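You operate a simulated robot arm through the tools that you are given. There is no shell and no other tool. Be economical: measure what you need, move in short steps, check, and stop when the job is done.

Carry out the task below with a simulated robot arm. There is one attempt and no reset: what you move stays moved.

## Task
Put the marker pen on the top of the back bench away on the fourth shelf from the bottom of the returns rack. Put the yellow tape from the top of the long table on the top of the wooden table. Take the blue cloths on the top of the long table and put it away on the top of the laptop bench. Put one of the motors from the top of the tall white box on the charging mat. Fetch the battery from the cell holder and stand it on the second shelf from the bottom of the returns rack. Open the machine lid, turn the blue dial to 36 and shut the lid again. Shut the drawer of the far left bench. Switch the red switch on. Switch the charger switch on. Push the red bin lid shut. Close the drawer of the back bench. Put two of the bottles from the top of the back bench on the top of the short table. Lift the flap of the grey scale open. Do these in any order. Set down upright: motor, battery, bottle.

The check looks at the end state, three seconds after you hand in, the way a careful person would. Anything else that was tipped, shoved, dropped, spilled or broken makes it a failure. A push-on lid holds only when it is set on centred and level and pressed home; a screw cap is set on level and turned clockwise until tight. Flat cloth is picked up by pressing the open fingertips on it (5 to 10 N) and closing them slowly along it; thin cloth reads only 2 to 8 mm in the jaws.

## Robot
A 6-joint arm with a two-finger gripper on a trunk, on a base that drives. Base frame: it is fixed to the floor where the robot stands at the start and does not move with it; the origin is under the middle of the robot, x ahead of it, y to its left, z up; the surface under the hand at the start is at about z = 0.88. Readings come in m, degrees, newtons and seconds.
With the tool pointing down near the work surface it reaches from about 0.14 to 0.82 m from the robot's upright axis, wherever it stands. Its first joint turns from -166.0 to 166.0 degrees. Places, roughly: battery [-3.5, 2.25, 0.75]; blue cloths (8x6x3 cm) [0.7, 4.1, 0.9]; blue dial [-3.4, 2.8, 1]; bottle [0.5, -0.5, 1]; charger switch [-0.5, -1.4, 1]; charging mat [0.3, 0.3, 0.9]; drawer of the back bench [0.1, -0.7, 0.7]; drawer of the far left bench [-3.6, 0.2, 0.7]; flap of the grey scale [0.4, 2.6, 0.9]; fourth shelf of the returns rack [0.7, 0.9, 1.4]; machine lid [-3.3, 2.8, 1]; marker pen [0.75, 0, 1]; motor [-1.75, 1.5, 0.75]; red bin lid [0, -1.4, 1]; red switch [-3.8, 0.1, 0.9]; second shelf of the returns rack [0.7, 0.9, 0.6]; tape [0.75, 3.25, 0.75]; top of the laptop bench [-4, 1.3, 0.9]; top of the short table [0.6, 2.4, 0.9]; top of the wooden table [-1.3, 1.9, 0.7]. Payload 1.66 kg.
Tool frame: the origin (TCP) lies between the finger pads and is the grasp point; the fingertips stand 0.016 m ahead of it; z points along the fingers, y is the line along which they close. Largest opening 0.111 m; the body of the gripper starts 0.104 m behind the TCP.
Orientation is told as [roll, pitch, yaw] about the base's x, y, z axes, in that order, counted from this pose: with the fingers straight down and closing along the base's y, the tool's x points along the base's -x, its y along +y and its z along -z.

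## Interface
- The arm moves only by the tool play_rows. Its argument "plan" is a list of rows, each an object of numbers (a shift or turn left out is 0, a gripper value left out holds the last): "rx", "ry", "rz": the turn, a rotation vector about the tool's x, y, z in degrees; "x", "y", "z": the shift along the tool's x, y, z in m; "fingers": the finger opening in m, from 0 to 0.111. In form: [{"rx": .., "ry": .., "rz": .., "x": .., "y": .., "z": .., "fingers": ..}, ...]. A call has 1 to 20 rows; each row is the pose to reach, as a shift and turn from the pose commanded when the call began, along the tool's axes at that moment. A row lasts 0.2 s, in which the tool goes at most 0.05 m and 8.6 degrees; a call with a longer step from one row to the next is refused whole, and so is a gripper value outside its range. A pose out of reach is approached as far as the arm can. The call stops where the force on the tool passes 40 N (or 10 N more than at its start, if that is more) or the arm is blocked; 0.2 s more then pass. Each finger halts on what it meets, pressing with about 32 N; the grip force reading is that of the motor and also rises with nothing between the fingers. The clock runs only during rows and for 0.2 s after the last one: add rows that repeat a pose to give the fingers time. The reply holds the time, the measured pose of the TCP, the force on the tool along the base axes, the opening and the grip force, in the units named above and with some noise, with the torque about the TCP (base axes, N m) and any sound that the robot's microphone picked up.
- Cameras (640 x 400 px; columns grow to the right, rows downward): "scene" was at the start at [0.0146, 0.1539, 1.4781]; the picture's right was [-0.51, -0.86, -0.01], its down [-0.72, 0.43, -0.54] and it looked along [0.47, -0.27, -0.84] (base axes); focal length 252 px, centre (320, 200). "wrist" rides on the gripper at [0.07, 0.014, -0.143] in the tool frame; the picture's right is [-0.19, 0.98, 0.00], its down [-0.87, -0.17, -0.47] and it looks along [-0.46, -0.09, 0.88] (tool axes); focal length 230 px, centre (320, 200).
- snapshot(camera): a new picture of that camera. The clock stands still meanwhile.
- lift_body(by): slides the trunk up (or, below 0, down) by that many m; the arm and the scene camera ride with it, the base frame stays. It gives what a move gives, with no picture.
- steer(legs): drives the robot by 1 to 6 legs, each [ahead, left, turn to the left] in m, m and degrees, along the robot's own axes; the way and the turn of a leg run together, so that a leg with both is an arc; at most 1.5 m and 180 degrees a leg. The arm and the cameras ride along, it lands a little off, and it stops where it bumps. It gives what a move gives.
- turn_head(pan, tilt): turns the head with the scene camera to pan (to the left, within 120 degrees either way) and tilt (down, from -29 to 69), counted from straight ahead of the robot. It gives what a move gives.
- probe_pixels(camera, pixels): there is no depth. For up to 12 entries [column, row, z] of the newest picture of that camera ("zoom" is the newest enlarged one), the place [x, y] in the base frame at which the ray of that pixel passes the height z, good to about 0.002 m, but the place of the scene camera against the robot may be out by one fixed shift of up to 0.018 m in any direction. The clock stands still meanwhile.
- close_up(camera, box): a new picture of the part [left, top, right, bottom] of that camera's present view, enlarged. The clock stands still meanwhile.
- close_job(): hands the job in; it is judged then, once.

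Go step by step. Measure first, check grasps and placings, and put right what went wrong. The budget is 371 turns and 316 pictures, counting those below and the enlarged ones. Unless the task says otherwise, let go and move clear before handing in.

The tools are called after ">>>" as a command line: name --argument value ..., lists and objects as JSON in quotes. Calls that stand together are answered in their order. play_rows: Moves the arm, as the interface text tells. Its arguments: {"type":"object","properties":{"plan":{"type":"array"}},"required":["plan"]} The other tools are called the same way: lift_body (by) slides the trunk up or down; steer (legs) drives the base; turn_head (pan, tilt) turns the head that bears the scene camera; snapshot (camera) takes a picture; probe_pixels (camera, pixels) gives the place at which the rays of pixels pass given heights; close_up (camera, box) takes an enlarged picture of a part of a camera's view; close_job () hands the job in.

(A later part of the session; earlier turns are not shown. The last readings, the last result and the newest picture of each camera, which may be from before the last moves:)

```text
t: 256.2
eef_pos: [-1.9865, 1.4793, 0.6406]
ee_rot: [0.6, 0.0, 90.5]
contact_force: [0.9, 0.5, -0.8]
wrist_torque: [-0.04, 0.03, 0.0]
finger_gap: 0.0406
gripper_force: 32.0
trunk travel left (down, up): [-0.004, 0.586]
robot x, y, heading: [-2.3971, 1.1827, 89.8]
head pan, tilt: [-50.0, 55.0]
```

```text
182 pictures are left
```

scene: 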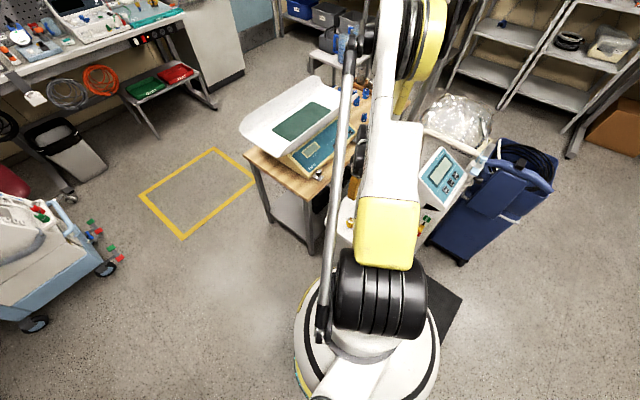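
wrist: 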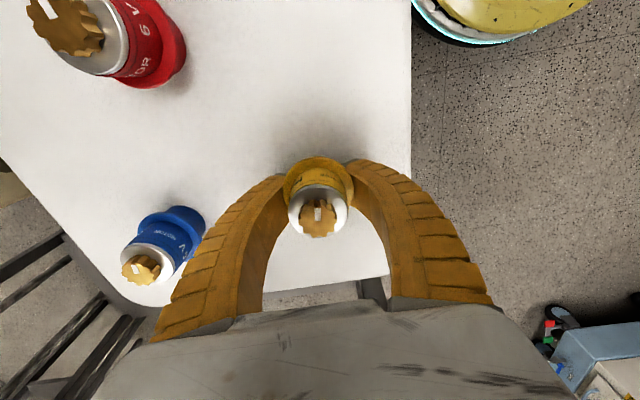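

The motor is held at its flange (40.6 mm). I'll raise it with the trunk and bring the arm in.

>>> lift_body --by 0.5

>>> play_rows --plan '[{"y": 0.04}, {"y": 0.08, "x": 0.01}, {"y": 0.12, "x": 0.02}, {"y": 0.16, "x": 0.02}, {"y": 0.2, "x": 0.02}, {"y": 0.24, "x": 0.02}, {"y": 0.28, "x": 0.02}, {"y": 0.32, "x": 0.02}, {"y": 0.36, "x": 0.01}, {"y": 0.4, "x": 0.0}]'

>>> snapshot --camera "wrist"

```text
refused: 0.5 is not a number from -0.4 to 0.4
```

```text
t: 258.4
eef_pos: [-2.3777, 1.5369, 0.7665]
ee_rot: [0.6, 0.1, 90.5]
contact_force: [0.8, 0.7, -1.3]
wrist_torque: [-0.03, -0.03, 0.03]
finger_gap: 0.0403
gripper_force: 32.0
out of reach, approached as far as the arm can: row 1, 2, 3, 4, 5, 6, 7, 8, 9, 10
trunk travel left (down, up): [-0.004, 0.586]
robot x, y, heading: [-2.3998, 1.181, 89.8]
head pan, tilt: [-50.0, 55.0]
```

```text
181 pictures are left
```

wrist: 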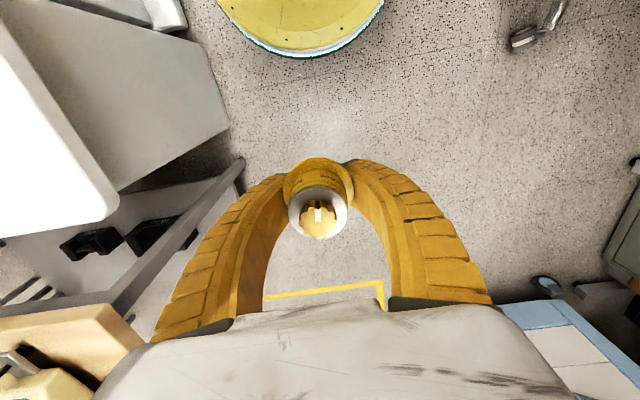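

The lift was refused, so the motor left the box sideways, but it is still held straight. I'll lift now and check the box.

>>> lift_body --by 0.36

>>> turn_head --pan -60 --tilt 50

>>> snapshot --camera "scene"

>>> snapshot --camera "wrist"

```text
t: 261.9
eef_pos: [-2.3756, 1.5351, 1.1256]
ee_rot: [0.6, -0.1, 90.5]
contact_force: [0.2, 0.0, -1.0]
wrist_torque: [0.02, -0.02, 0.01]
finger_gap: 0.0401
gripper_force: 32.2
trunk travel left (down, up): [-0.364, 0.226]
robot x, y, heading: [-2.3986, 1.1838, 89.7]
head pan, tilt: [-50.0, 55.0]
```

```text
t: 262.6
eef_pos: [-2.3755, 1.5348, 1.1248]
ee_rot: [0.6, -0.1, 90.5]
contact_force: [-0.6, -0.9, -0.8]
wrist_torque: [0.03, -0.04, 0.06]
finger_gap: 0.0396
gripper_force: 32.5
trunk travel left (down, up): [-0.364, 0.226]
robot x, y, heading: [-2.4013, 1.1818, 89.9]
head pan, tilt: [-60.0, 50.0]
```

```text
180 pictures are left
```

scene: 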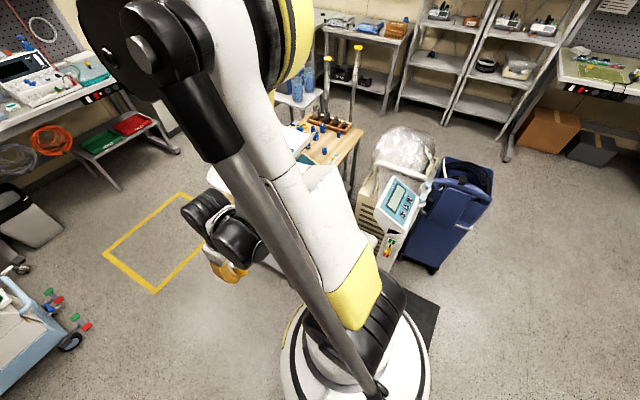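

```text
179 pictures are left
```

wrist: 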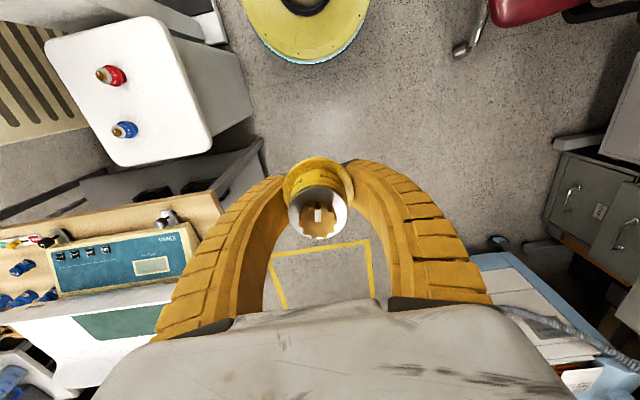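

The red and blue motors still stand on the box. I'll drive back to the charging mat.

>>> steer --legs '[[-0.9, 0, 0], [0, -1.3, 0], [0, -0.7, 0], [0, 0, -90]]'

>>> turn_head --pan 0 --tilt 50

>>> snapshot --camera "scene"

```text
t: 280.8
eef_pos: [-0.0446, 0.2292, 1.1248]
ee_rot: [0.6, -0.1, -0.2]
contact_force: [0.9, -0.2, -1.9]
wrist_torque: [0.0, -0.03, 0.01]
finger_gap: 0.0391
gripper_force: 32.2
trunk travel left (down, up): [-0.364, 0.226]
robot x, y, heading: [-0.397, 0.2557, -0.8]
head pan, tilt: [-60.0, 50.0]
```

```text
t: 282.1
eef_pos: [-0.0456, 0.2287, 1.1247]
ee_rot: [0.6, 0.0, -0.2]
contact_force: [0.6, 0.1, -1.6]
wrist_torque: [0.03, 0.01, 0.02]
finger_gap: 0.0392
gripper_force: 31.9
trunk travel left (down, up): [-0.364, 0.226]
robot x, y, heading: [-0.3995, 0.2546, -1.1]
head pan, tilt: [0.0, 50.0]
```

```text
178 pictures are left
```

scene: 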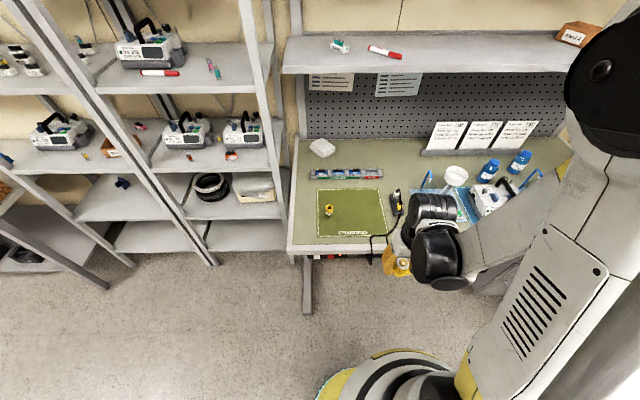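

>>> steer --legs '[[0.27, 0, 1]]'

>>> snapshot --camera "wrist"

```text
t: 284.0
eef_pos: [0.2289, 0.2343, 1.1236]
ee_rot: [0.5, 0.1, 0.8]
contact_force: [1.2, 0.7, -1.7]
wrist_torque: [0.01, 0.04, 0.01]
finger_gap: 0.0389
gripper_force: 31.7
trunk travel left (down, up): [-0.364, 0.226]
robot x, y, heading: [-0.1268, 0.257, 0.4]
head pan, tilt: [0.0, 50.0]
```

```text
177 pictures are left
```

wrist: 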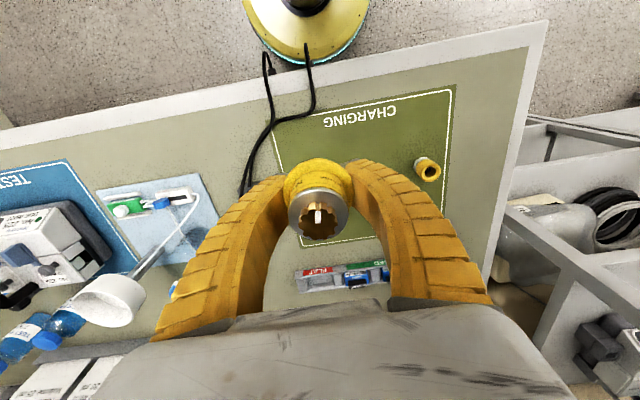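

>>> probe_pixels --camera "wrist" --pixels '[[452, 88, 0.88], [275, 125, 0.88], [302, 246, 0.88], [428, 172, 0.88]]'

```text
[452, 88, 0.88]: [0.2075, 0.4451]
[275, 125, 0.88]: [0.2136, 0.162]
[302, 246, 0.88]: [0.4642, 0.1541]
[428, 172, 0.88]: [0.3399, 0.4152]
```

>>> play_rows --plan '[{"x": -0.03, "y": 0.015, "z": 0.03}, {"x": -0.06, "y": 0.03, "z": 0.06}, {"x": -0.09, "y": 0.042, "z": 0.09}, {"x": -0.1, "y": 0.046, "z": 0.13}, {"x": -0.1, "y": 0.046, "z": 0.16}, {"x": -0.1, "y": 0.046, "z": 0.175}, {"x": -0.1, "y": 0.046, "z": 0.18}, {"x": -0.1, "y": 0.046, "z": 0.18}]'

>>> close_up --camera "scene" --box '[280, 190, 480, 315]'

```text
t: 285.8
eef_pos: [0.39, 0.2886, 0.9923]
ee_rot: [0.6, 0.0, 0.9]
contact_force: [-0.2, 0.5, -2.2]
wrist_torque: [0.0, 0.01, -0.02]
finger_gap: 0.0388
gripper_force: 32.4
out of reach, approached as far as the arm can: row 1, 2, 3, 4, 5, 6, 7, 8
trunk travel left (down, up): [-0.364, 0.226]
robot x, y, heading: [-0.1277, 0.2536, 0.3]
head pan, tilt: [0.0, 50.0]
```

```text
3.20 times, centred on (380, 252) of scene
```

zoom: 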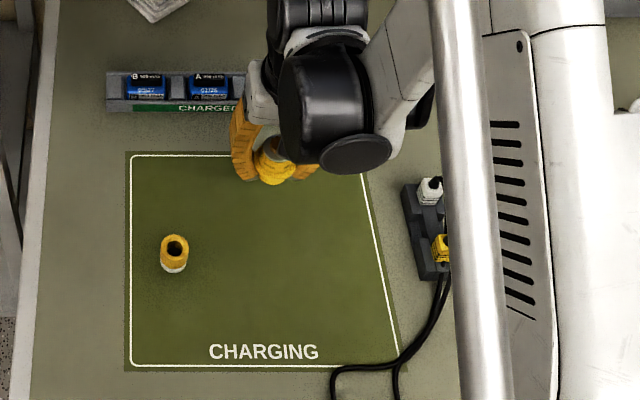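

The trunk is still high, so the arm can't get low here. I'll raise and recentre the arm first, then lower the trunk.

>>> play_rows --plan '[{"z": -0.04}, {"z": -0.08, "x": 0.02}, {"z": -0.12, "x": 0.04}, {"z": -0.13, "x": 0.06}, {"z": -0.13, "x": 0.06}]'

```text
t: 287.0
eef_pos: [0.333, 0.2871, 1.1205]
ee_rot: [0.6, 0.0, 0.9]
contact_force: [0.2, 0.1, -0.6]
wrist_torque: [0.02, 0.0, 0.01]
finger_gap: 0.0386
gripper_force: 31.9
trunk travel left (down, up): [-0.364, 0.226]
robot x, y, heading: [-0.1257, 0.2555, 0.2]
head pan, tilt: [0.0, 50.0]
```

>>> lift_body --by -0.19

>>> snapshot --camera "wrist"

```text
t: 289.1
eef_pos: [0.3319, 0.2861, 0.9303]
ee_rot: [0.6, -0.1, 0.9]
contact_force: [-0.3, -1.1, -0.5]
wrist_torque: [-0.01, -0.02, 0.03]
finger_gap: 0.0387
gripper_force: 32.0
trunk travel left (down, up): [-0.174, 0.416]
robot x, y, heading: [-0.1262, 0.2555, 0.3]
head pan, tilt: [0.0, 50.0]
```

```text
175 pictures are left
```

wrist: 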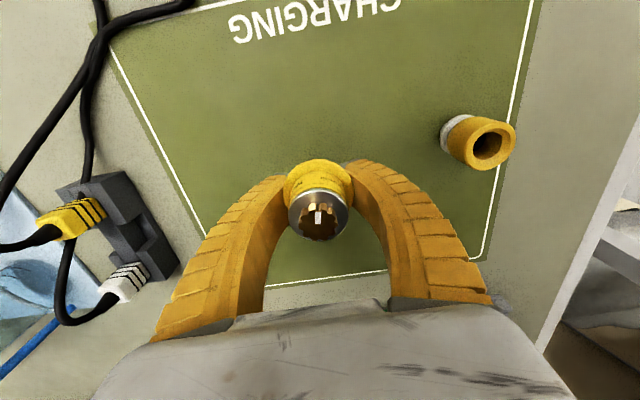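

>>> play_rows --plan '[{"z": 0.004}, {"z": 0.008}, {"z": 0.012}, {"z": 0.015}, {"z": 0.018}, {"z": 0.018}]'

>>> close_up --camera "scene" --box '[280, 190, 480, 315]'

```text
t: 290.5
eef_pos: [0.3316, 0.2865, 0.9131]
ee_rot: [0.6, -0.1, 0.9]
contact_force: [-0.3, -0.2, -1.4]
wrist_torque: [-0.01, 0.01, 0.01]
finger_gap: 0.0384
gripper_force: 32.0
trunk travel left (down, up): [-0.174, 0.416]
robot x, y, heading: [-0.1288, 0.2558, 0.3]
head pan, tilt: [0.0, 50.0]
```

```text
3.20 times, centred on (380, 252) of scene
```

zoom: 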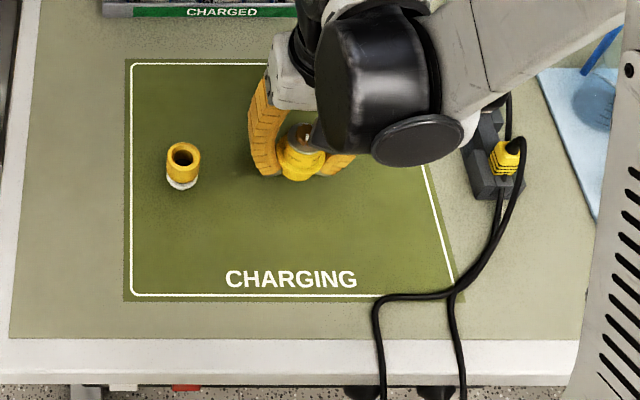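

>>> play_rows --plan '[{"z": 0.002}, {"z": 0.004}, {"z": 0.006}, {"z": 0.008}, {"z": 0.008}]'

```text
t: 291.7
eef_pos: [0.3323, 0.2869, 0.9048]
ee_rot: [0.5, 0.1, 0.9]
contact_force: [0.7, 0.4, -1.6]
wrist_torque: [0.0, 0.0, 0.05]
finger_gap: 0.0383
gripper_force: 31.8
trunk travel left (down, up): [-0.174, 0.416]
robot x, y, heading: [-0.1219, 0.2562, 0.5]
head pan, tilt: [0.0, 50.0]
```

>>> play_rows --plan '[{"z": 0.002}, {"z": 0.004}, {"z": 0.006}, {"z": 0.006}]'

```text
t: 292.7
eef_pos: [0.3317, 0.2865, 0.8986]
ee_rot: [0.6, -0.2, 0.9]
contact_force: [-0.6, 0.6, -2.0]
wrist_torque: [-0.04, -0.02, -0.01]
finger_gap: 0.0386
gripper_force: 32.3
trunk travel left (down, up): [-0.174, 0.416]
robot x, y, heading: [-0.1234, 0.2565, 0.2]
head pan, tilt: [0.0, 50.0]
```

>>> play_rows --plan '[{"z": 0.002}, {"z": 0.004}, {"z": 0.004}]'

>>> close_up --camera "scene" --box '[330, 200, 410, 250]'

>>> close_up --camera "wrist" --box '[240, 120, 400, 260]'

```text
t: 293.5
eef_pos: [0.3317, 0.2877, 0.8948]
ee_rot: [0.6, -0.1, 1.0]
contact_force: [0.0, -0.2, -1.3]
wrist_torque: [0.01, -0.01, 0.04]
finger_gap: 0.0384
gripper_force: 32.6
trunk travel left (down, up): [-0.174, 0.416]
robot x, y, heading: [-0.1259, 0.2561, -0.1]
head pan, tilt: [0.0, 50.0]
```

```text
8.00 times, centred on (370, 225) of scene
```

zoom: 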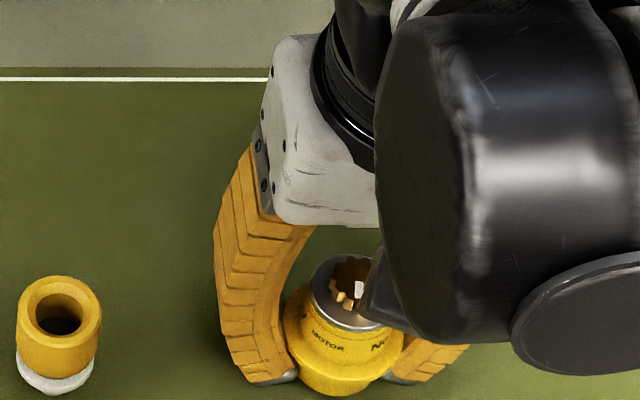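

```text
2.86 times, centred on (320, 190) of wrist
```

zoom: 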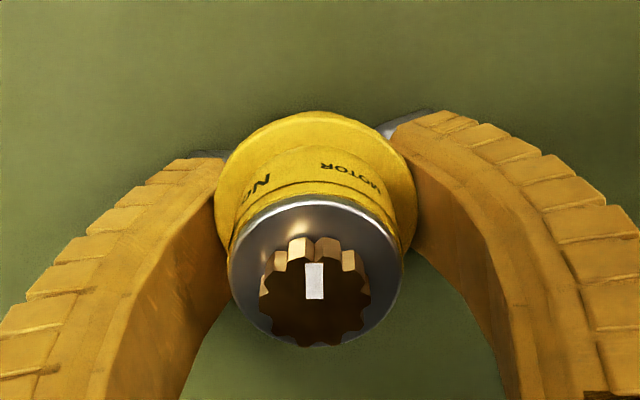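

>>> play_rows --plan '[{"z": 0.002}, {"z": 0.004}, {"z": 0.006}, {"z": 0.006}]'

```text
t: 294.5
eef_pos: [0.332, 0.2862, 0.8894]
ee_rot: [0.6, -0.2, 0.9]
contact_force: [12.7, 2.3, 37.7]
wrist_torque: [-0.07, -0.07, 0.12]
finger_gap: 0.0387
gripper_force: 32.0
trunk travel left (down, up): [-0.174, 0.416]
robot x, y, heading: [-0.1225, 0.2546, 0.1]
head pan, tilt: [0.0, 50.0]
```

Contact made. I'll ease 2 mm, release and rise.

>>> play_rows --plan '[{"z": -0.002}, {"z": -0.002, "fingers": 0.045}, {"z": -0.002, "fingers": 0.055}, {"z": -0.002, "fingers": 0.062}, {"z": -0.002}, {"z": -0.04}, {"z": -0.08}, {"z": -0.12}, {"z": -0.16}, {"z": -0.18, "x": 0.04}]'

>>> close_up --camera "scene" --box '[280, 190, 480, 315]'

>>> snapshot --camera "wrist"

```text
t: 296.7
eef_pos: [0.2914, 0.2845, 1.0696]
ee_rot: [0.7, -0.1, 0.9]
contact_force: [0.3, 0.3, -0.2]
wrist_torque: [-0.01, -0.05, 0.01]
finger_gap: 0.0642
gripper_force: 1.3
trunk travel left (down, up): [-0.174, 0.416]
robot x, y, heading: [-0.126, 0.2551, 0.2]
head pan, tilt: [0.0, 50.0]
```

```text
3.20 times, centred on (380, 252) of scene
```

zoom: 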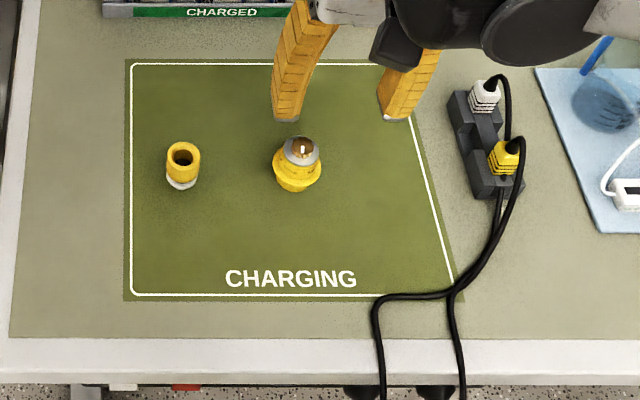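

```text
170 pictures are left
```

wrist: 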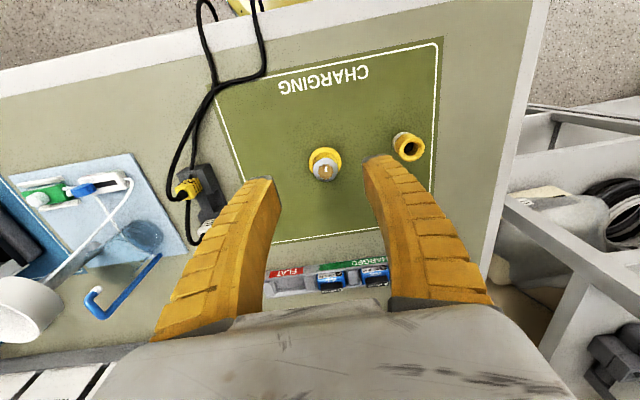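

The motor stands upright on the charging mat. Next is the back bench drawer, so I'll back up, go right and look at it.

>>> steer --legs '[[-0.6, 0, 0], [0, -0.85, 0]]'

>>> turn_head --pan 0 --tilt 45

>>> snapshot --camera "scene"

>>> turn_head --pan -75 --tilt 35

>>> snapshot --camera "scene"

```text
t: 304.2
eef_pos: [-0.3035, -0.5632, 1.0688]
ee_rot: [0.6, -0.1, 1.3]
contact_force: [0.2, -0.4, 0.2]
wrist_torque: [-0.01, -0.02, 0.02]
finger_gap: 0.064
gripper_force: 1.2
trunk travel left (down, up): [-0.174, 0.416]
robot x, y, heading: [-0.7215, -0.597, 0.3]
head pan, tilt: [0.0, 50.0]
```

```text
t: 304.8
eef_pos: [-0.3027, -0.5633, 1.0695]
ee_rot: [0.6, -0.1, 1.3]
contact_force: [-0.4, -0.3, 1.2]
wrist_torque: [-0.02, 0.02, 0.02]
finger_gap: 0.0639
gripper_force: 1.3
trunk travel left (down, up): [-0.174, 0.416]
robot x, y, heading: [-0.7212, -0.5954, 0.3]
head pan, tilt: [0.0, 45.0]
```

```text
169 pictures are left
```

scene: 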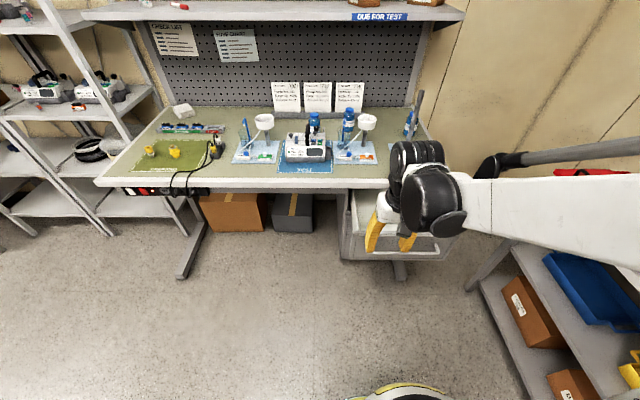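

```text
t: 306.3
eef_pos: [-0.3036, -0.5646, 1.0699]
ee_rot: [0.6, -0.1, 1.3]
contact_force: [-1.1, 0.6, -0.1]
wrist_torque: [0.0, 0.03, -0.01]
finger_gap: 0.0637
gripper_force: 1.9
trunk travel left (down, up): [-0.174, 0.416]
robot x, y, heading: [-0.7141, -0.593, 0.3]
head pan, tilt: [-75.0, 35.0]
```

```text
168 pictures are left
```

scene: 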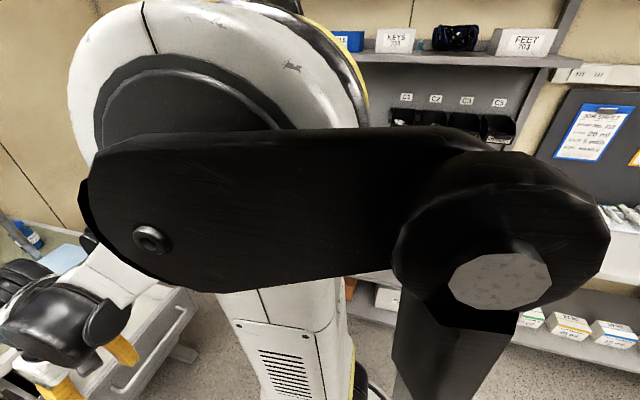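

>>> turn_head --pan -15 --tilt 50

>>> close_up --camera "scene" --box '[180, 120, 420, 270]'

>>> probe_pixels --camera "zoom" --pixels '[[270, 290, 0.7], [430, 290, 0.7], [300, 270, 0.75]]'

```text
t: 307.6
eef_pos: [-0.3029, -0.5627, 1.0686]
ee_rot: [0.6, -0.1, 1.2]
contact_force: [-0.3, 0.3, -0.6]
wrist_torque: [-0.01, 0.01, -0.03]
finger_gap: 0.0641
gripper_force: 1.1
trunk travel left (down, up): [-0.174, 0.416]
robot x, y, heading: [-0.7216, -0.5919, 0.4]
head pan, tilt: [-15.0, 50.0]
```

```text
2.67 times, centred on (300, 195) of scene
```

zoom: 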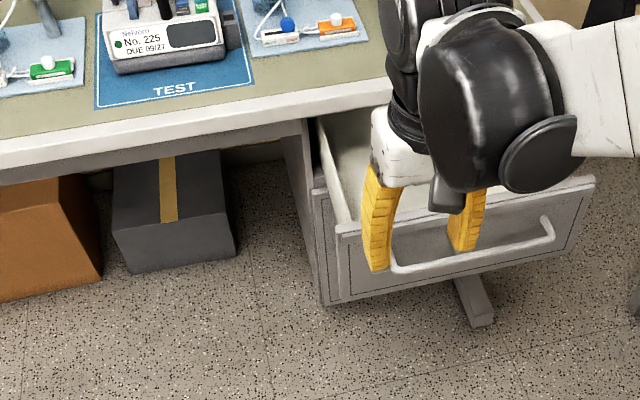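

```text
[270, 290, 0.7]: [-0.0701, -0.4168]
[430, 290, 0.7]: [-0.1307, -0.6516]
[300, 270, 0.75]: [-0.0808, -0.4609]
```

>>> probe_pixels --camera "zoom" --pixels '[[340, 230, 0.78], [593, 182, 0.78], [345, 300, 0.62], [570, 256, 0.62], [320, 190, 0.8], [395, 268, 0.7], [550, 235, 0.7], [302, 125, 0.84]]'

```text
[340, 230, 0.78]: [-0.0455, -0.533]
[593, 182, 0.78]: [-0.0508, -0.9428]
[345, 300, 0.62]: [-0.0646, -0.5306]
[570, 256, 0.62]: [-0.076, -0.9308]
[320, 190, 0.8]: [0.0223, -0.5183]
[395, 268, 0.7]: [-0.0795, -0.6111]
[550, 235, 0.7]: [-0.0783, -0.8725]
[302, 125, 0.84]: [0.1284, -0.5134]
```

The drawer front spans y -0.53 to -0.94 at x≈-0.05, z 0.62–0.78. I'll lower the trunk, close the fingers and place them in front of the panel above the handle.

>>> lift_body --by -0.17

>>> play_rows --plan '[{"y": -0.04, "fingers": 0.0}, {"y": -0.08}, {"y": -0.12}, {"y": -0.165}, {"y": -0.172, "z": 0.04}, {"y": -0.172, "z": 0.08}, {"y": -0.172, "z": 0.12}, {"y": -0.172, "z": 0.145, "x": -0.03}, {"y": -0.172, "z": 0.145, "x": -0.07}, {"y": -0.172, "z": 0.145, "x": -0.11}, {"y": -0.172, "z": 0.145, "x": -0.15}]'

>>> snapshot --camera "scene"

```text
t: 309.5
eef_pos: [-0.3023, -0.5639, 0.8994]
ee_rot: [0.6, -0.1, 1.3]
contact_force: [0.0, 0.1, -0.1]
wrist_torque: [0.0, 0.01, -0.01]
finger_gap: 0.0638
gripper_force: 1.8
trunk travel left (down, up): [-0.004, 0.586]
robot x, y, heading: [-0.7202, -0.5952, 0.4]
head pan, tilt: [-15.0, 50.0]
```

```text
t: 311.9
eef_pos: [-0.1477, -0.7299, 0.7523]
ee_rot: [0.6, 0.0, 1.2]
contact_force: [-0.2, 0.4, -1.1]
wrist_torque: [0.02, -0.04, 0.02]
finger_gap: 0.0001
gripper_force: 29.0
trunk travel left (down, up): [-0.004, 0.586]
robot x, y, heading: [-0.7189, -0.5966, 0.8]
head pan, tilt: [-15.0, 50.0]
```

```text
166 pictures are left
```

scene: 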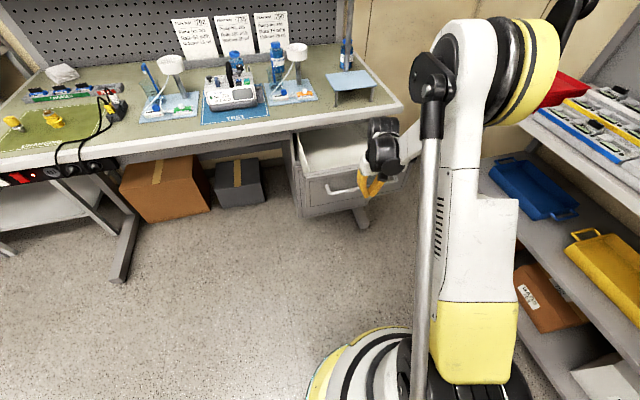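

>>> play_rows --plan '[{"x": -0.03}, {"x": -0.06}, {"x": -0.08}, {"x": -0.1}, {"x": -0.12}, {"x": -0.14}, {"x": -0.15}, {"x": -0.16}, {"x": -0.17}, {"x": -0.18}]'

>>> close_up --camera "scene" --box '[240, 90, 480, 240]'

```text
t: 314.1
eef_pos: [0.0309, -0.726, 0.7522]
ee_rot: [0.7, -0.1, 1.3]
contact_force: [-1.4, -0.9, 4.6]
wrist_torque: [-0.03, 0.05, 0.07]
finger_gap: 0.006
gripper_force: 28.4
trunk travel left (down, up): [-0.004, 0.586]
robot x, y, heading: [-0.718, -0.5975, 0.6]
head pan, tilt: [-15.0, 50.0]
```

```text
2.67 times, centred on (360, 165) of scene
```

zoom: 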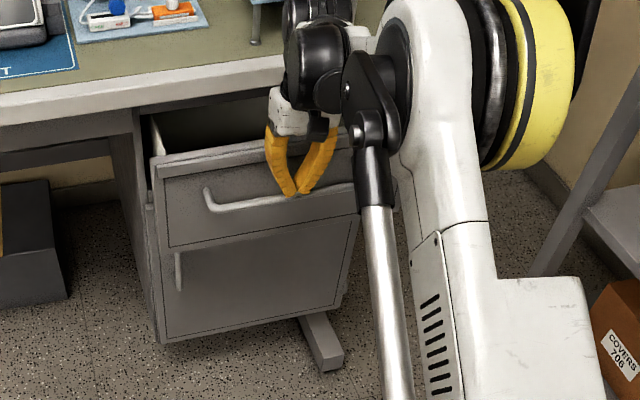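

The drawer is moving, with a few cm left. I'll keep pushing.

>>> play_rows --plan '[{"x": -0.01}, {"x": -0.02}, {"x": -0.03}, {"x": -0.04}, {"x": -0.05}, {"x": -0.06}, {"x": -0.07}, {"x": -0.08}]'

>>> close_up --camera "scene" --box '[240, 90, 480, 240]'

```text
t: 315.7
eef_pos: [0.0957, -0.7252, 0.753]
ee_rot: [0.6, 0.3, 1.2]
contact_force: [-12.8, 1.7, 1.8]
wrist_torque: [-0.26, -1.7, -0.1]
finger_gap: 0.0
gripper_force: 28.9
trunk travel left (down, up): [-0.004, 0.586]
robot x, y, heading: [-0.721, -0.593, 0.4]
head pan, tilt: [-15.0, 50.0]
stopped in row 8: the force on the tool passed its limit at 50 N (the readings are from after the stop); the commanded pose is now the measured one
```

```text
2.67 times, centred on (360, 165) of scene
```

zoom: 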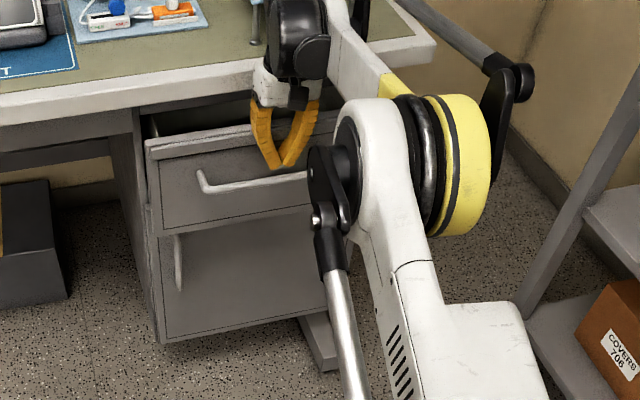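

The hand itself met the bench edge with the drawer about 1–2 cm short. I'll back off, pitch the fingers forward 45° and push the rest with the tips.

>>> play_rows --plan '[{"x": 0.03}, {"x": 0.06}, {"x": 0.06, "ry": -8, "z": -0.01}, {"x": 0.06, "ry": -16, "z": -0.01}, {"x": 0.06, "ry": -24, "z": -0.01}, {"x": 0.06, "ry": -32, "z": -0.01}, {"x": 0.06, "ry": -40, "z": -0.01}, {"x": 0.06, "ry": -45, "z": -0.01}, {"x": 0.06, "ry": -45, "z": -0.01}]'

>>> snapshot --camera "wrist"

```text
t: 317.7
eef_pos: [0.0377, -0.7261, 0.7623]
ee_rot: [0.9, -44.7, 0.6]
contact_force: [0.7, -0.6, -0.6]
wrist_torque: [-0.01, -0.01, -0.02]
finger_gap: 0.0
gripper_force: 27.7
trunk travel left (down, up): [-0.004, 0.586]
robot x, y, heading: [-0.7202, -0.597, 0.3]
head pan, tilt: [-15.0, 50.0]
```

```text
163 pictures are left
```

wrist: 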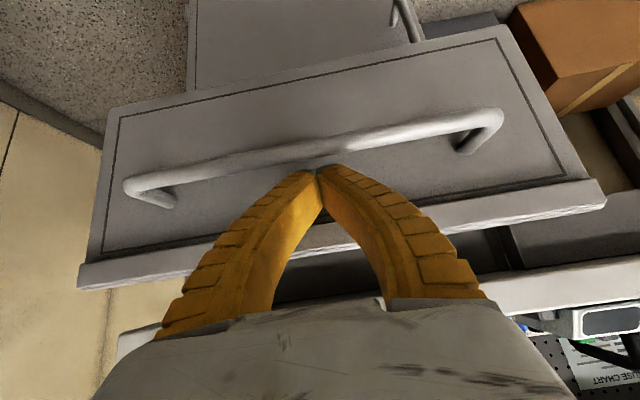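

>>> play_rows --plan '[{"x": -0.021, "z": 0.021}, {"x": -0.035, "z": 0.035}, {"x": -0.042, "z": 0.042}, {"x": -0.049, "z": 0.049}, {"x": -0.056, "z": 0.056}, {"x": -0.063, "z": 0.063}, {"x": -0.07, "z": 0.07}, {"x": -0.077, "z": 0.077}]'

>>> snapshot --camera "wrist"

>>> close_up --camera "scene" --box '[240, 90, 480, 240]'

```text
t: 319.5
eef_pos: [0.1471, -0.7227, 0.7624]
ee_rot: [0.8, -44.7, 0.6]
contact_force: [-1.4, -1.3, -1.1]
wrist_torque: [0.02, 0.01, -0.06]
finger_gap: 0.0
gripper_force: 28.9
trunk travel left (down, up): [-0.004, 0.586]
robot x, y, heading: [-0.7219, -0.597, 0.6]
head pan, tilt: [-15.0, 50.0]
```

```text
162 pictures are left
```

wrist: 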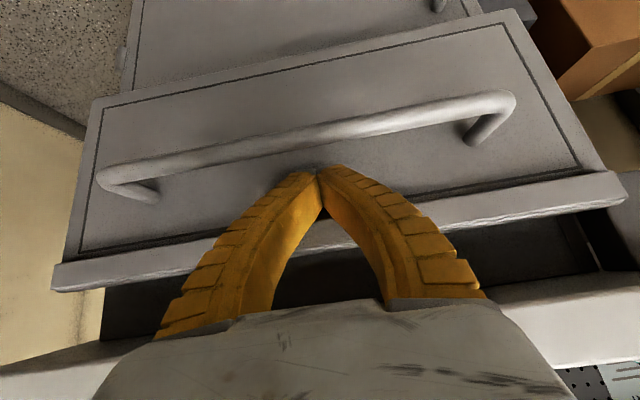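

```text
2.67 times, centred on (360, 165) of scene
```

zoom: 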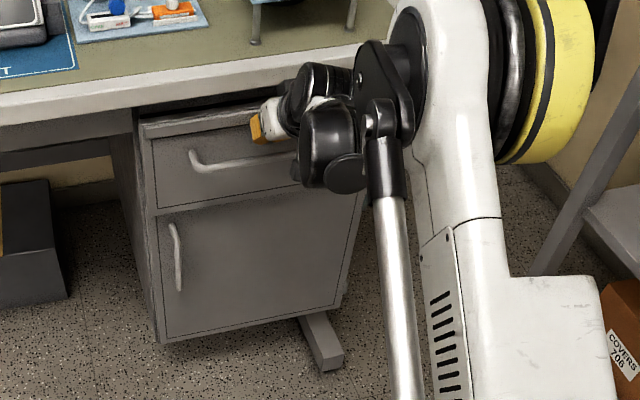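

It now looks nearly flush with the cabinet. I'll push on until it stops.

>>> play_rows --plan '[{"x": -0.005, "z": 0.005}, {"x": -0.01, "z": 0.01}, {"x": -0.015, "z": 0.015}, {"x": -0.02, "z": 0.02}, {"x": -0.025, "z": 0.025}, {"x": -0.03, "z": 0.03}, {"x": -0.035, "z": 0.035}]'

>>> close_up --camera "scene" --box '[240, 90, 480, 240]'

```text
t: 320.7
eef_pos: [0.1749, -0.7236, 0.7609]
ee_rot: [1.0, -44.2, 0.6]
contact_force: [-15.4, 2.6, 5.3]
wrist_torque: [0.01, -0.12, -0.09]
finger_gap: 0.0062
gripper_force: 28.2
trunk travel left (down, up): [-0.004, 0.586]
robot x, y, heading: [-0.7227, -0.5948, 0.7]
head pan, tilt: [-15.0, 50.0]
stopped in row 5: the force on the tool passed its limit at 51 N (the readings are from after the stop); the commanded pose is now the measured one
```

```text
2.67 times, centred on (360, 165) of scene
```

zoom: 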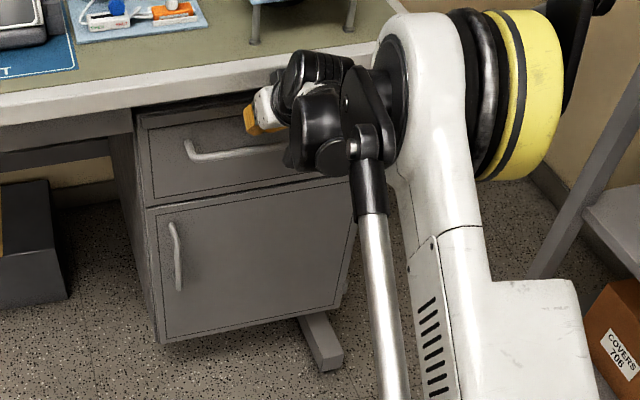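

The drawer is shut (firm stop, face flush with the door below). I'll withdraw and level the hand.

>>> play_rows --plan '[{"x": 0.028, "z": -0.028}, {"x": 0.056, "z": -0.056}, {"x": 0.085, "z": -0.085}, {"x": 0.113, "z": -0.113}, {"x": 0.142, "z": -0.142}, {"x": 0.17, "z": -0.17}, {"x": 0.17, "z": -0.17, "ry": 8}, {"x": 0.17, "z": -0.17, "ry": 16}, {"x": 0.17, "z": -0.17, "ry": 24}, {"x": 0.17, "z": -0.17, "ry": 32}, {"x": 0.17, "z": -0.17, "ry": 40}, {"x": 0.17, "z": -0.17, "ry": 44.5}]'

>>> lift_body --by 0.3

>>> steer --legs '[[0, 0.3, 0], [0, 0, -90]]'

>>> turn_head --pan 20 --tilt 40

>>> snapshot --camera "scene"

```text
t: 323.3
eef_pos: [-0.0635, -0.7302, 0.762]
ee_rot: [0.7, 0.6, 1.2]
contact_force: [-0.4, -0.2, 0.1]
wrist_torque: [0.0, -0.01, 0.02]
finger_gap: 0.0
gripper_force: 28.6
trunk travel left (down, up): [-0.004, 0.586]
robot x, y, heading: [-0.7243, -0.5943, 0.3]
head pan, tilt: [-15.0, 50.0]
```

```text
t: 326.3
eef_pos: [-0.0639, -0.7289, 1.0621]
ee_rot: [0.7, 0.4, 1.2]
contact_force: [0.6, -0.2, -0.2]
wrist_torque: [0.01, -0.02, 0.03]
finger_gap: 0.0
gripper_force: 28.4
trunk travel left (down, up): [-0.304, 0.286]
robot x, y, heading: [-0.7216, -0.5931, 0.3]
head pan, tilt: [-15.0, 50.0]
```

```text
t: 332.2
eef_pos: [-0.8666, -0.9528, 1.0615]
ee_rot: [0.7, 0.4, -89.4]
contact_force: [-0.1, -0.4, -0.2]
wrist_torque: [0.01, 0.03, -0.01]
finger_gap: 0.0
gripper_force: 28.4
trunk travel left (down, up): [-0.304, 0.286]
robot x, y, heading: [-0.7218, -0.2998, -90.1]
head pan, tilt: [-15.0, 50.0]
```

```text
t: 333.2
eef_pos: [-0.8669, -0.9526, 1.0626]
ee_rot: [0.7, 0.4, -89.4]
contact_force: [-0.8, 1.1, -0.1]
wrist_torque: [0.02, -0.02, -0.01]
finger_gap: 0.0
gripper_force: 28.7
trunk travel left (down, up): [-0.304, 0.286]
robot x, y, heading: [-0.7247, -0.2993, -90.2]
head pan, tilt: [20.0, 40.0]
```

```text
159 pictures are left
```

scene: 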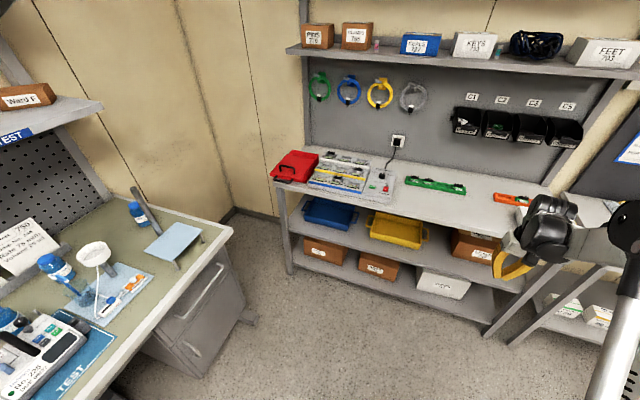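

>>> close_up --camera "scene" --box '[250, 120, 490, 270]'

>>> probe_pixels --camera "scene" --pixels '[[290, 190, 0.88], [385, 190, 0.9], [480, 225, 0.88], [275, 180, 0.88], [520, 330, 0.0], [290, 272, 0.0]]'

```text
2.67 times, centred on (370, 195) of scene
```

zoom: 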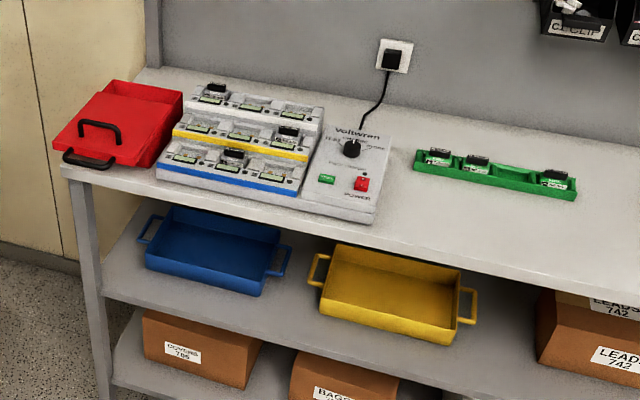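

```text
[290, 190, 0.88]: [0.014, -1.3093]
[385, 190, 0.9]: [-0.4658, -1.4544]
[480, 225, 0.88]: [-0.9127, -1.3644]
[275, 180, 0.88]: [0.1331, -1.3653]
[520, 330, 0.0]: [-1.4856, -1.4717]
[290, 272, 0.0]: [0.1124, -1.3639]
```

>>> steer --legs '[[0, 0.55, 0], [0.35, 0, 0]]'

>>> turn_head --pan 10 --tilt 50

>>> snapshot --camera "scene"

>>> snapshot --camera "wrist"

```text
t: 338.2
eef_pos: [-0.3145, -1.3052, 1.0635]
ee_rot: [0.7, 0.4, -89.5]
contact_force: [0.4, -1.5, -0.3]
wrist_torque: [0.0, -0.07, 0.0]
finger_gap: 0.0002
gripper_force: 28.8
trunk travel left (down, up): [-0.304, 0.286]
robot x, y, heading: [-0.1692, -0.6458, -90.5]
head pan, tilt: [20.0, 40.0]
```

```text
t: 338.9
eef_pos: [-0.3155, -1.3036, 1.0619]
ee_rot: [0.7, 0.5, -89.4]
contact_force: [-0.9, 0.5, -0.9]
wrist_torque: [0.03, 0.0, 0.01]
finger_gap: 0.0003
gripper_force: 28.7
trunk travel left (down, up): [-0.304, 0.286]
robot x, y, heading: [-0.1752, -0.6476, -90.1]
head pan, tilt: [10.0, 50.0]
```

```text
157 pictures are left
```

scene: 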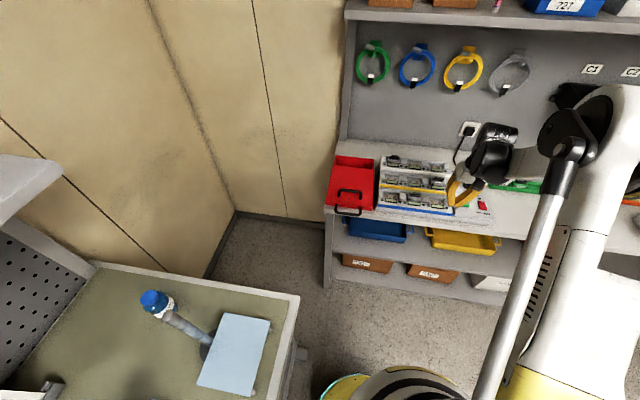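

```text
156 pictures are left
```

wrist: 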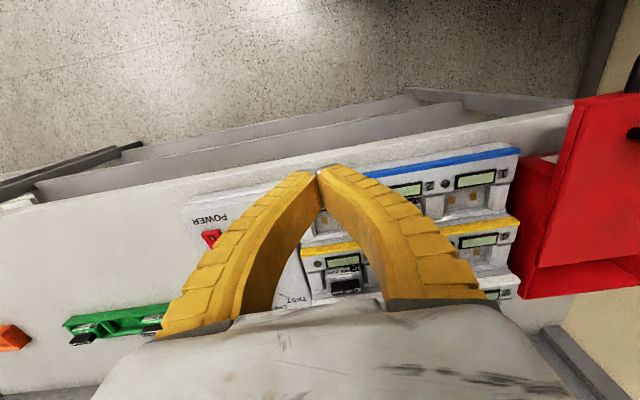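

>>> close_up --camera "scene" --box '[310, 140, 390, 230]'

>>> close_up --camera "scene" --box '[370, 120, 530, 230]'

>>> close_up --camera "wrist" --box '[440, 60, 640, 320]'

```text
4.44 times, centred on (350, 185) of scene
```

zoom: 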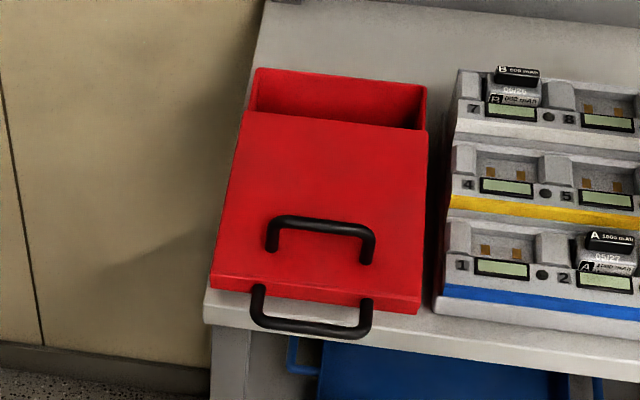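

```text
3.64 times, centred on (450, 175) of scene
```

zoom: 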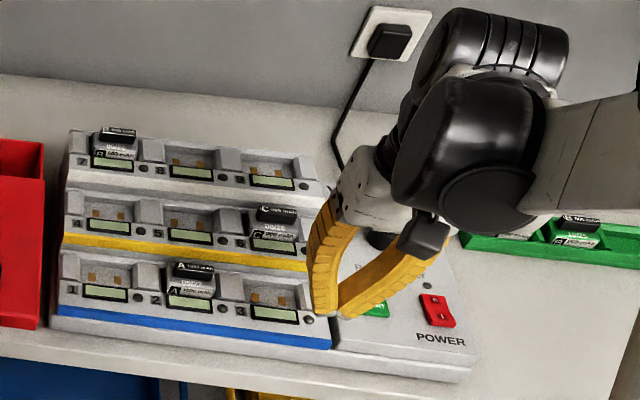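

```text
1.54 times, centred on (540, 190) of wrist
```

zoom: 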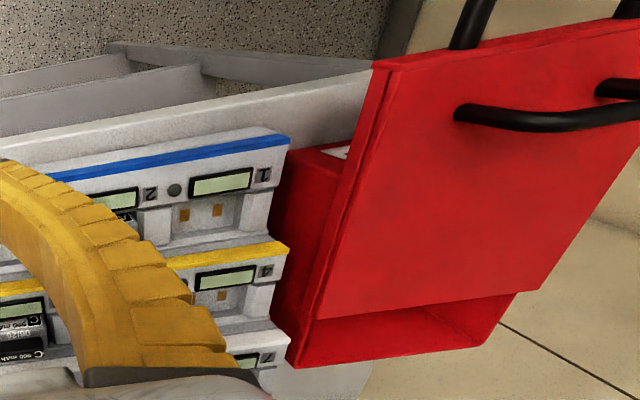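

The red bin has a lid slid towards the front, with a gap at the back and a black handle on top. The charger's red rocker is at (210,238) in the wrist view, so I'll enlarge it.

>>> close_up --camera "wrist" --box '[180, 205, 244, 255]'

>>> close_up --camera "scene" --box '[470, 190, 502, 220]'

>>> probe_pixels --camera "wrist" --pixels '[[210, 238, 0.9], [210, 238, 0.92], [210, 238, 0.94]]'

>>> probe_pixels --camera "scene" --pixels '[[483, 205, 0.9], [483, 205, 0.92], [483, 205, 0.94]]'

```text
8.00 times, centred on (212, 230) of wrist
```

zoom: 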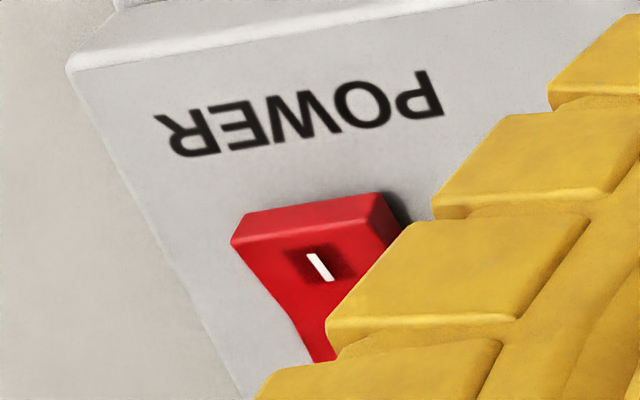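

```text
13.33 times, centred on (486, 205) of scene
```

zoom: 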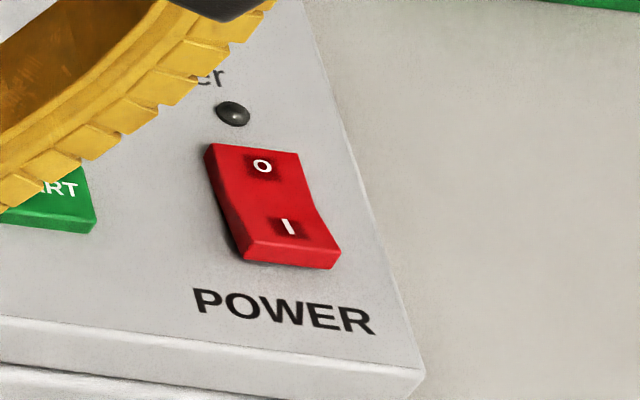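

```text
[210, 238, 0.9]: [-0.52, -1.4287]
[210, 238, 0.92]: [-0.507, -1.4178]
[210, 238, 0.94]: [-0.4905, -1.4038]
```

```text
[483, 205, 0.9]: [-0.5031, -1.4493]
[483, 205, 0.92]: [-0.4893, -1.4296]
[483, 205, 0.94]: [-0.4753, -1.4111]
```

The rocker has "I" on the front side, raised, so it is off and I need to press "I". I'll bring the hand closer for a precise view.

>>> play_rows --plan '[{"y": -0.04, "x": 0.02}, {"y": -0.08, "x": 0.04}, {"y": -0.12, "x": 0.05}, {"y": -0.16, "x": 0.05}, {"y": -0.19, "x": 0.05}]'

>>> snapshot --camera "wrist"

```text
t: 340.1
eef_pos: [-0.5053, -1.2547, 1.0614]
ee_rot: [0.7, 0.4, -89.4]
contact_force: [-1.0, -0.3, -1.0]
wrist_torque: [0.02, -0.01, -0.03]
finger_gap: 0.0
gripper_force: 28.8
trunk travel left (down, up): [-0.304, 0.286]
robot x, y, heading: [-0.1678, -0.6469, -90.3]
head pan, tilt: [10.0, 50.0]
```

```text
150 pictures are left
```

wrist: 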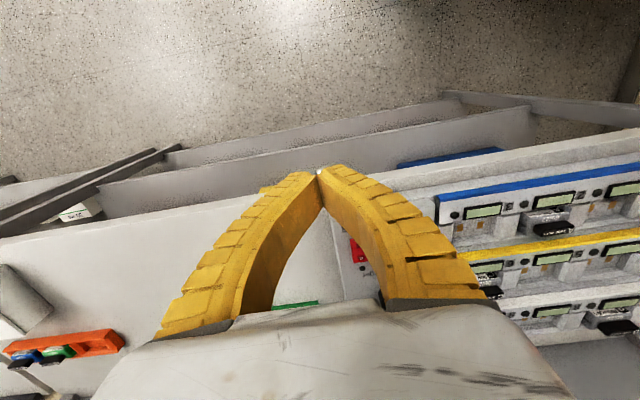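

>>> play_rows --plan '[{"x": -0.04, "fingers": 0.1}, {"x": -0.08, "y": 0.01}, {"x": -0.12, "y": 0.02}, {"x": -0.13, "y": 0.02}]'

>>> snapshot --camera "wrist"

```text
t: 341.1
eef_pos: [-0.485, -1.3858, 1.0612]
ee_rot: [0.7, 0.4, -89.5]
contact_force: [0.3, 0.4, -0.4]
wrist_torque: [-0.03, 0.0, -0.05]
finger_gap: 0.1007
gripper_force: 0.8
trunk travel left (down, up): [-0.304, 0.286]
robot x, y, heading: [-0.1723, -0.6455, -90.4]
head pan, tilt: [10.0, 50.0]
```

```text
149 pictures are left
```

wrist: 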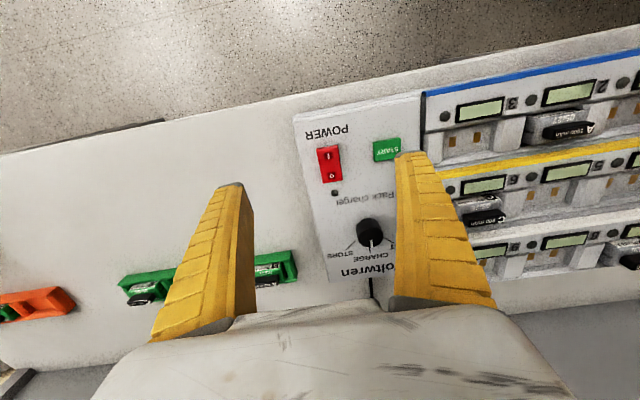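

>>> probe_pixels --camera "wrist" --pixels '[[329, 164, 0.88], [329, 164, 0.9], [329, 164, 0.92], [329, 164, 0.94], [328, 150, 0.92], [331, 180, 0.92], [318, 164, 0.92], [341, 162, 0.92]]'

```text
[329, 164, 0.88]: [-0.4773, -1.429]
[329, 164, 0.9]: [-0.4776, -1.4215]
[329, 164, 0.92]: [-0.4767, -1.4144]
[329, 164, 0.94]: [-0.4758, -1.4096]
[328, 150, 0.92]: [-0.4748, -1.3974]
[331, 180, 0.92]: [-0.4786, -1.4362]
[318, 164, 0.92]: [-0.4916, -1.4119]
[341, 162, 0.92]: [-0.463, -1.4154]
```

Rays from several views put the rocker at (-0.476,-1.41), top z≈0.945. I'll close the fingers and press just its front ("I") end.

>>> play_rows --plan '[{"y": 0.009, "x": -0.001, "fingers": 0.0}, {"y": 0.009, "x": -0.001}, {"y": 0.009, "x": -0.001, "z": 0.03}, {"y": 0.009, "x": -0.001, "z": 0.06}, {"y": 0.009, "x": -0.001, "z": 0.08}, {"y": 0.009, "x": -0.001, "z": 0.088}, {"y": 0.009, "x": -0.001, "z": 0.093}, {"y": 0.009, "x": -0.001, "z": 0.097}, {"y": 0.009, "x": -0.001, "z": 0.101}, {"y": 0.009, "x": -0.001, "z": 0.105}, {"y": 0.009, "x": -0.001, "z": 0.109}]'

>>> close_up --camera "scene" --box '[440, 160, 520, 220]'

```text
t: 343.5
eef_pos: [-0.4749, -1.3839, 0.9538]
ee_rot: [0.7, 0.2, -89.5]
contact_force: [-3.5, -7.1, 38.9]
wrist_torque: [-0.48, 0.08, -0.03]
finger_gap: 0.0084
gripper_force: 25.0
trunk travel left (down, up): [-0.304, 0.286]
robot x, y, heading: [-0.1702, -0.649, -90.3]
head pan, tilt: [10.0, 50.0]
```

```text
6.67 times, centred on (480, 190) of scene
```

zoom: 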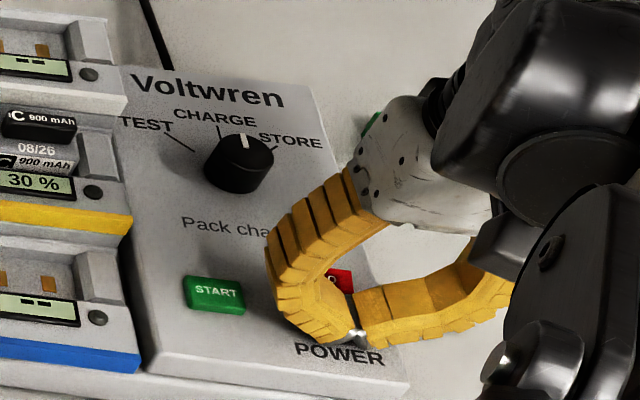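

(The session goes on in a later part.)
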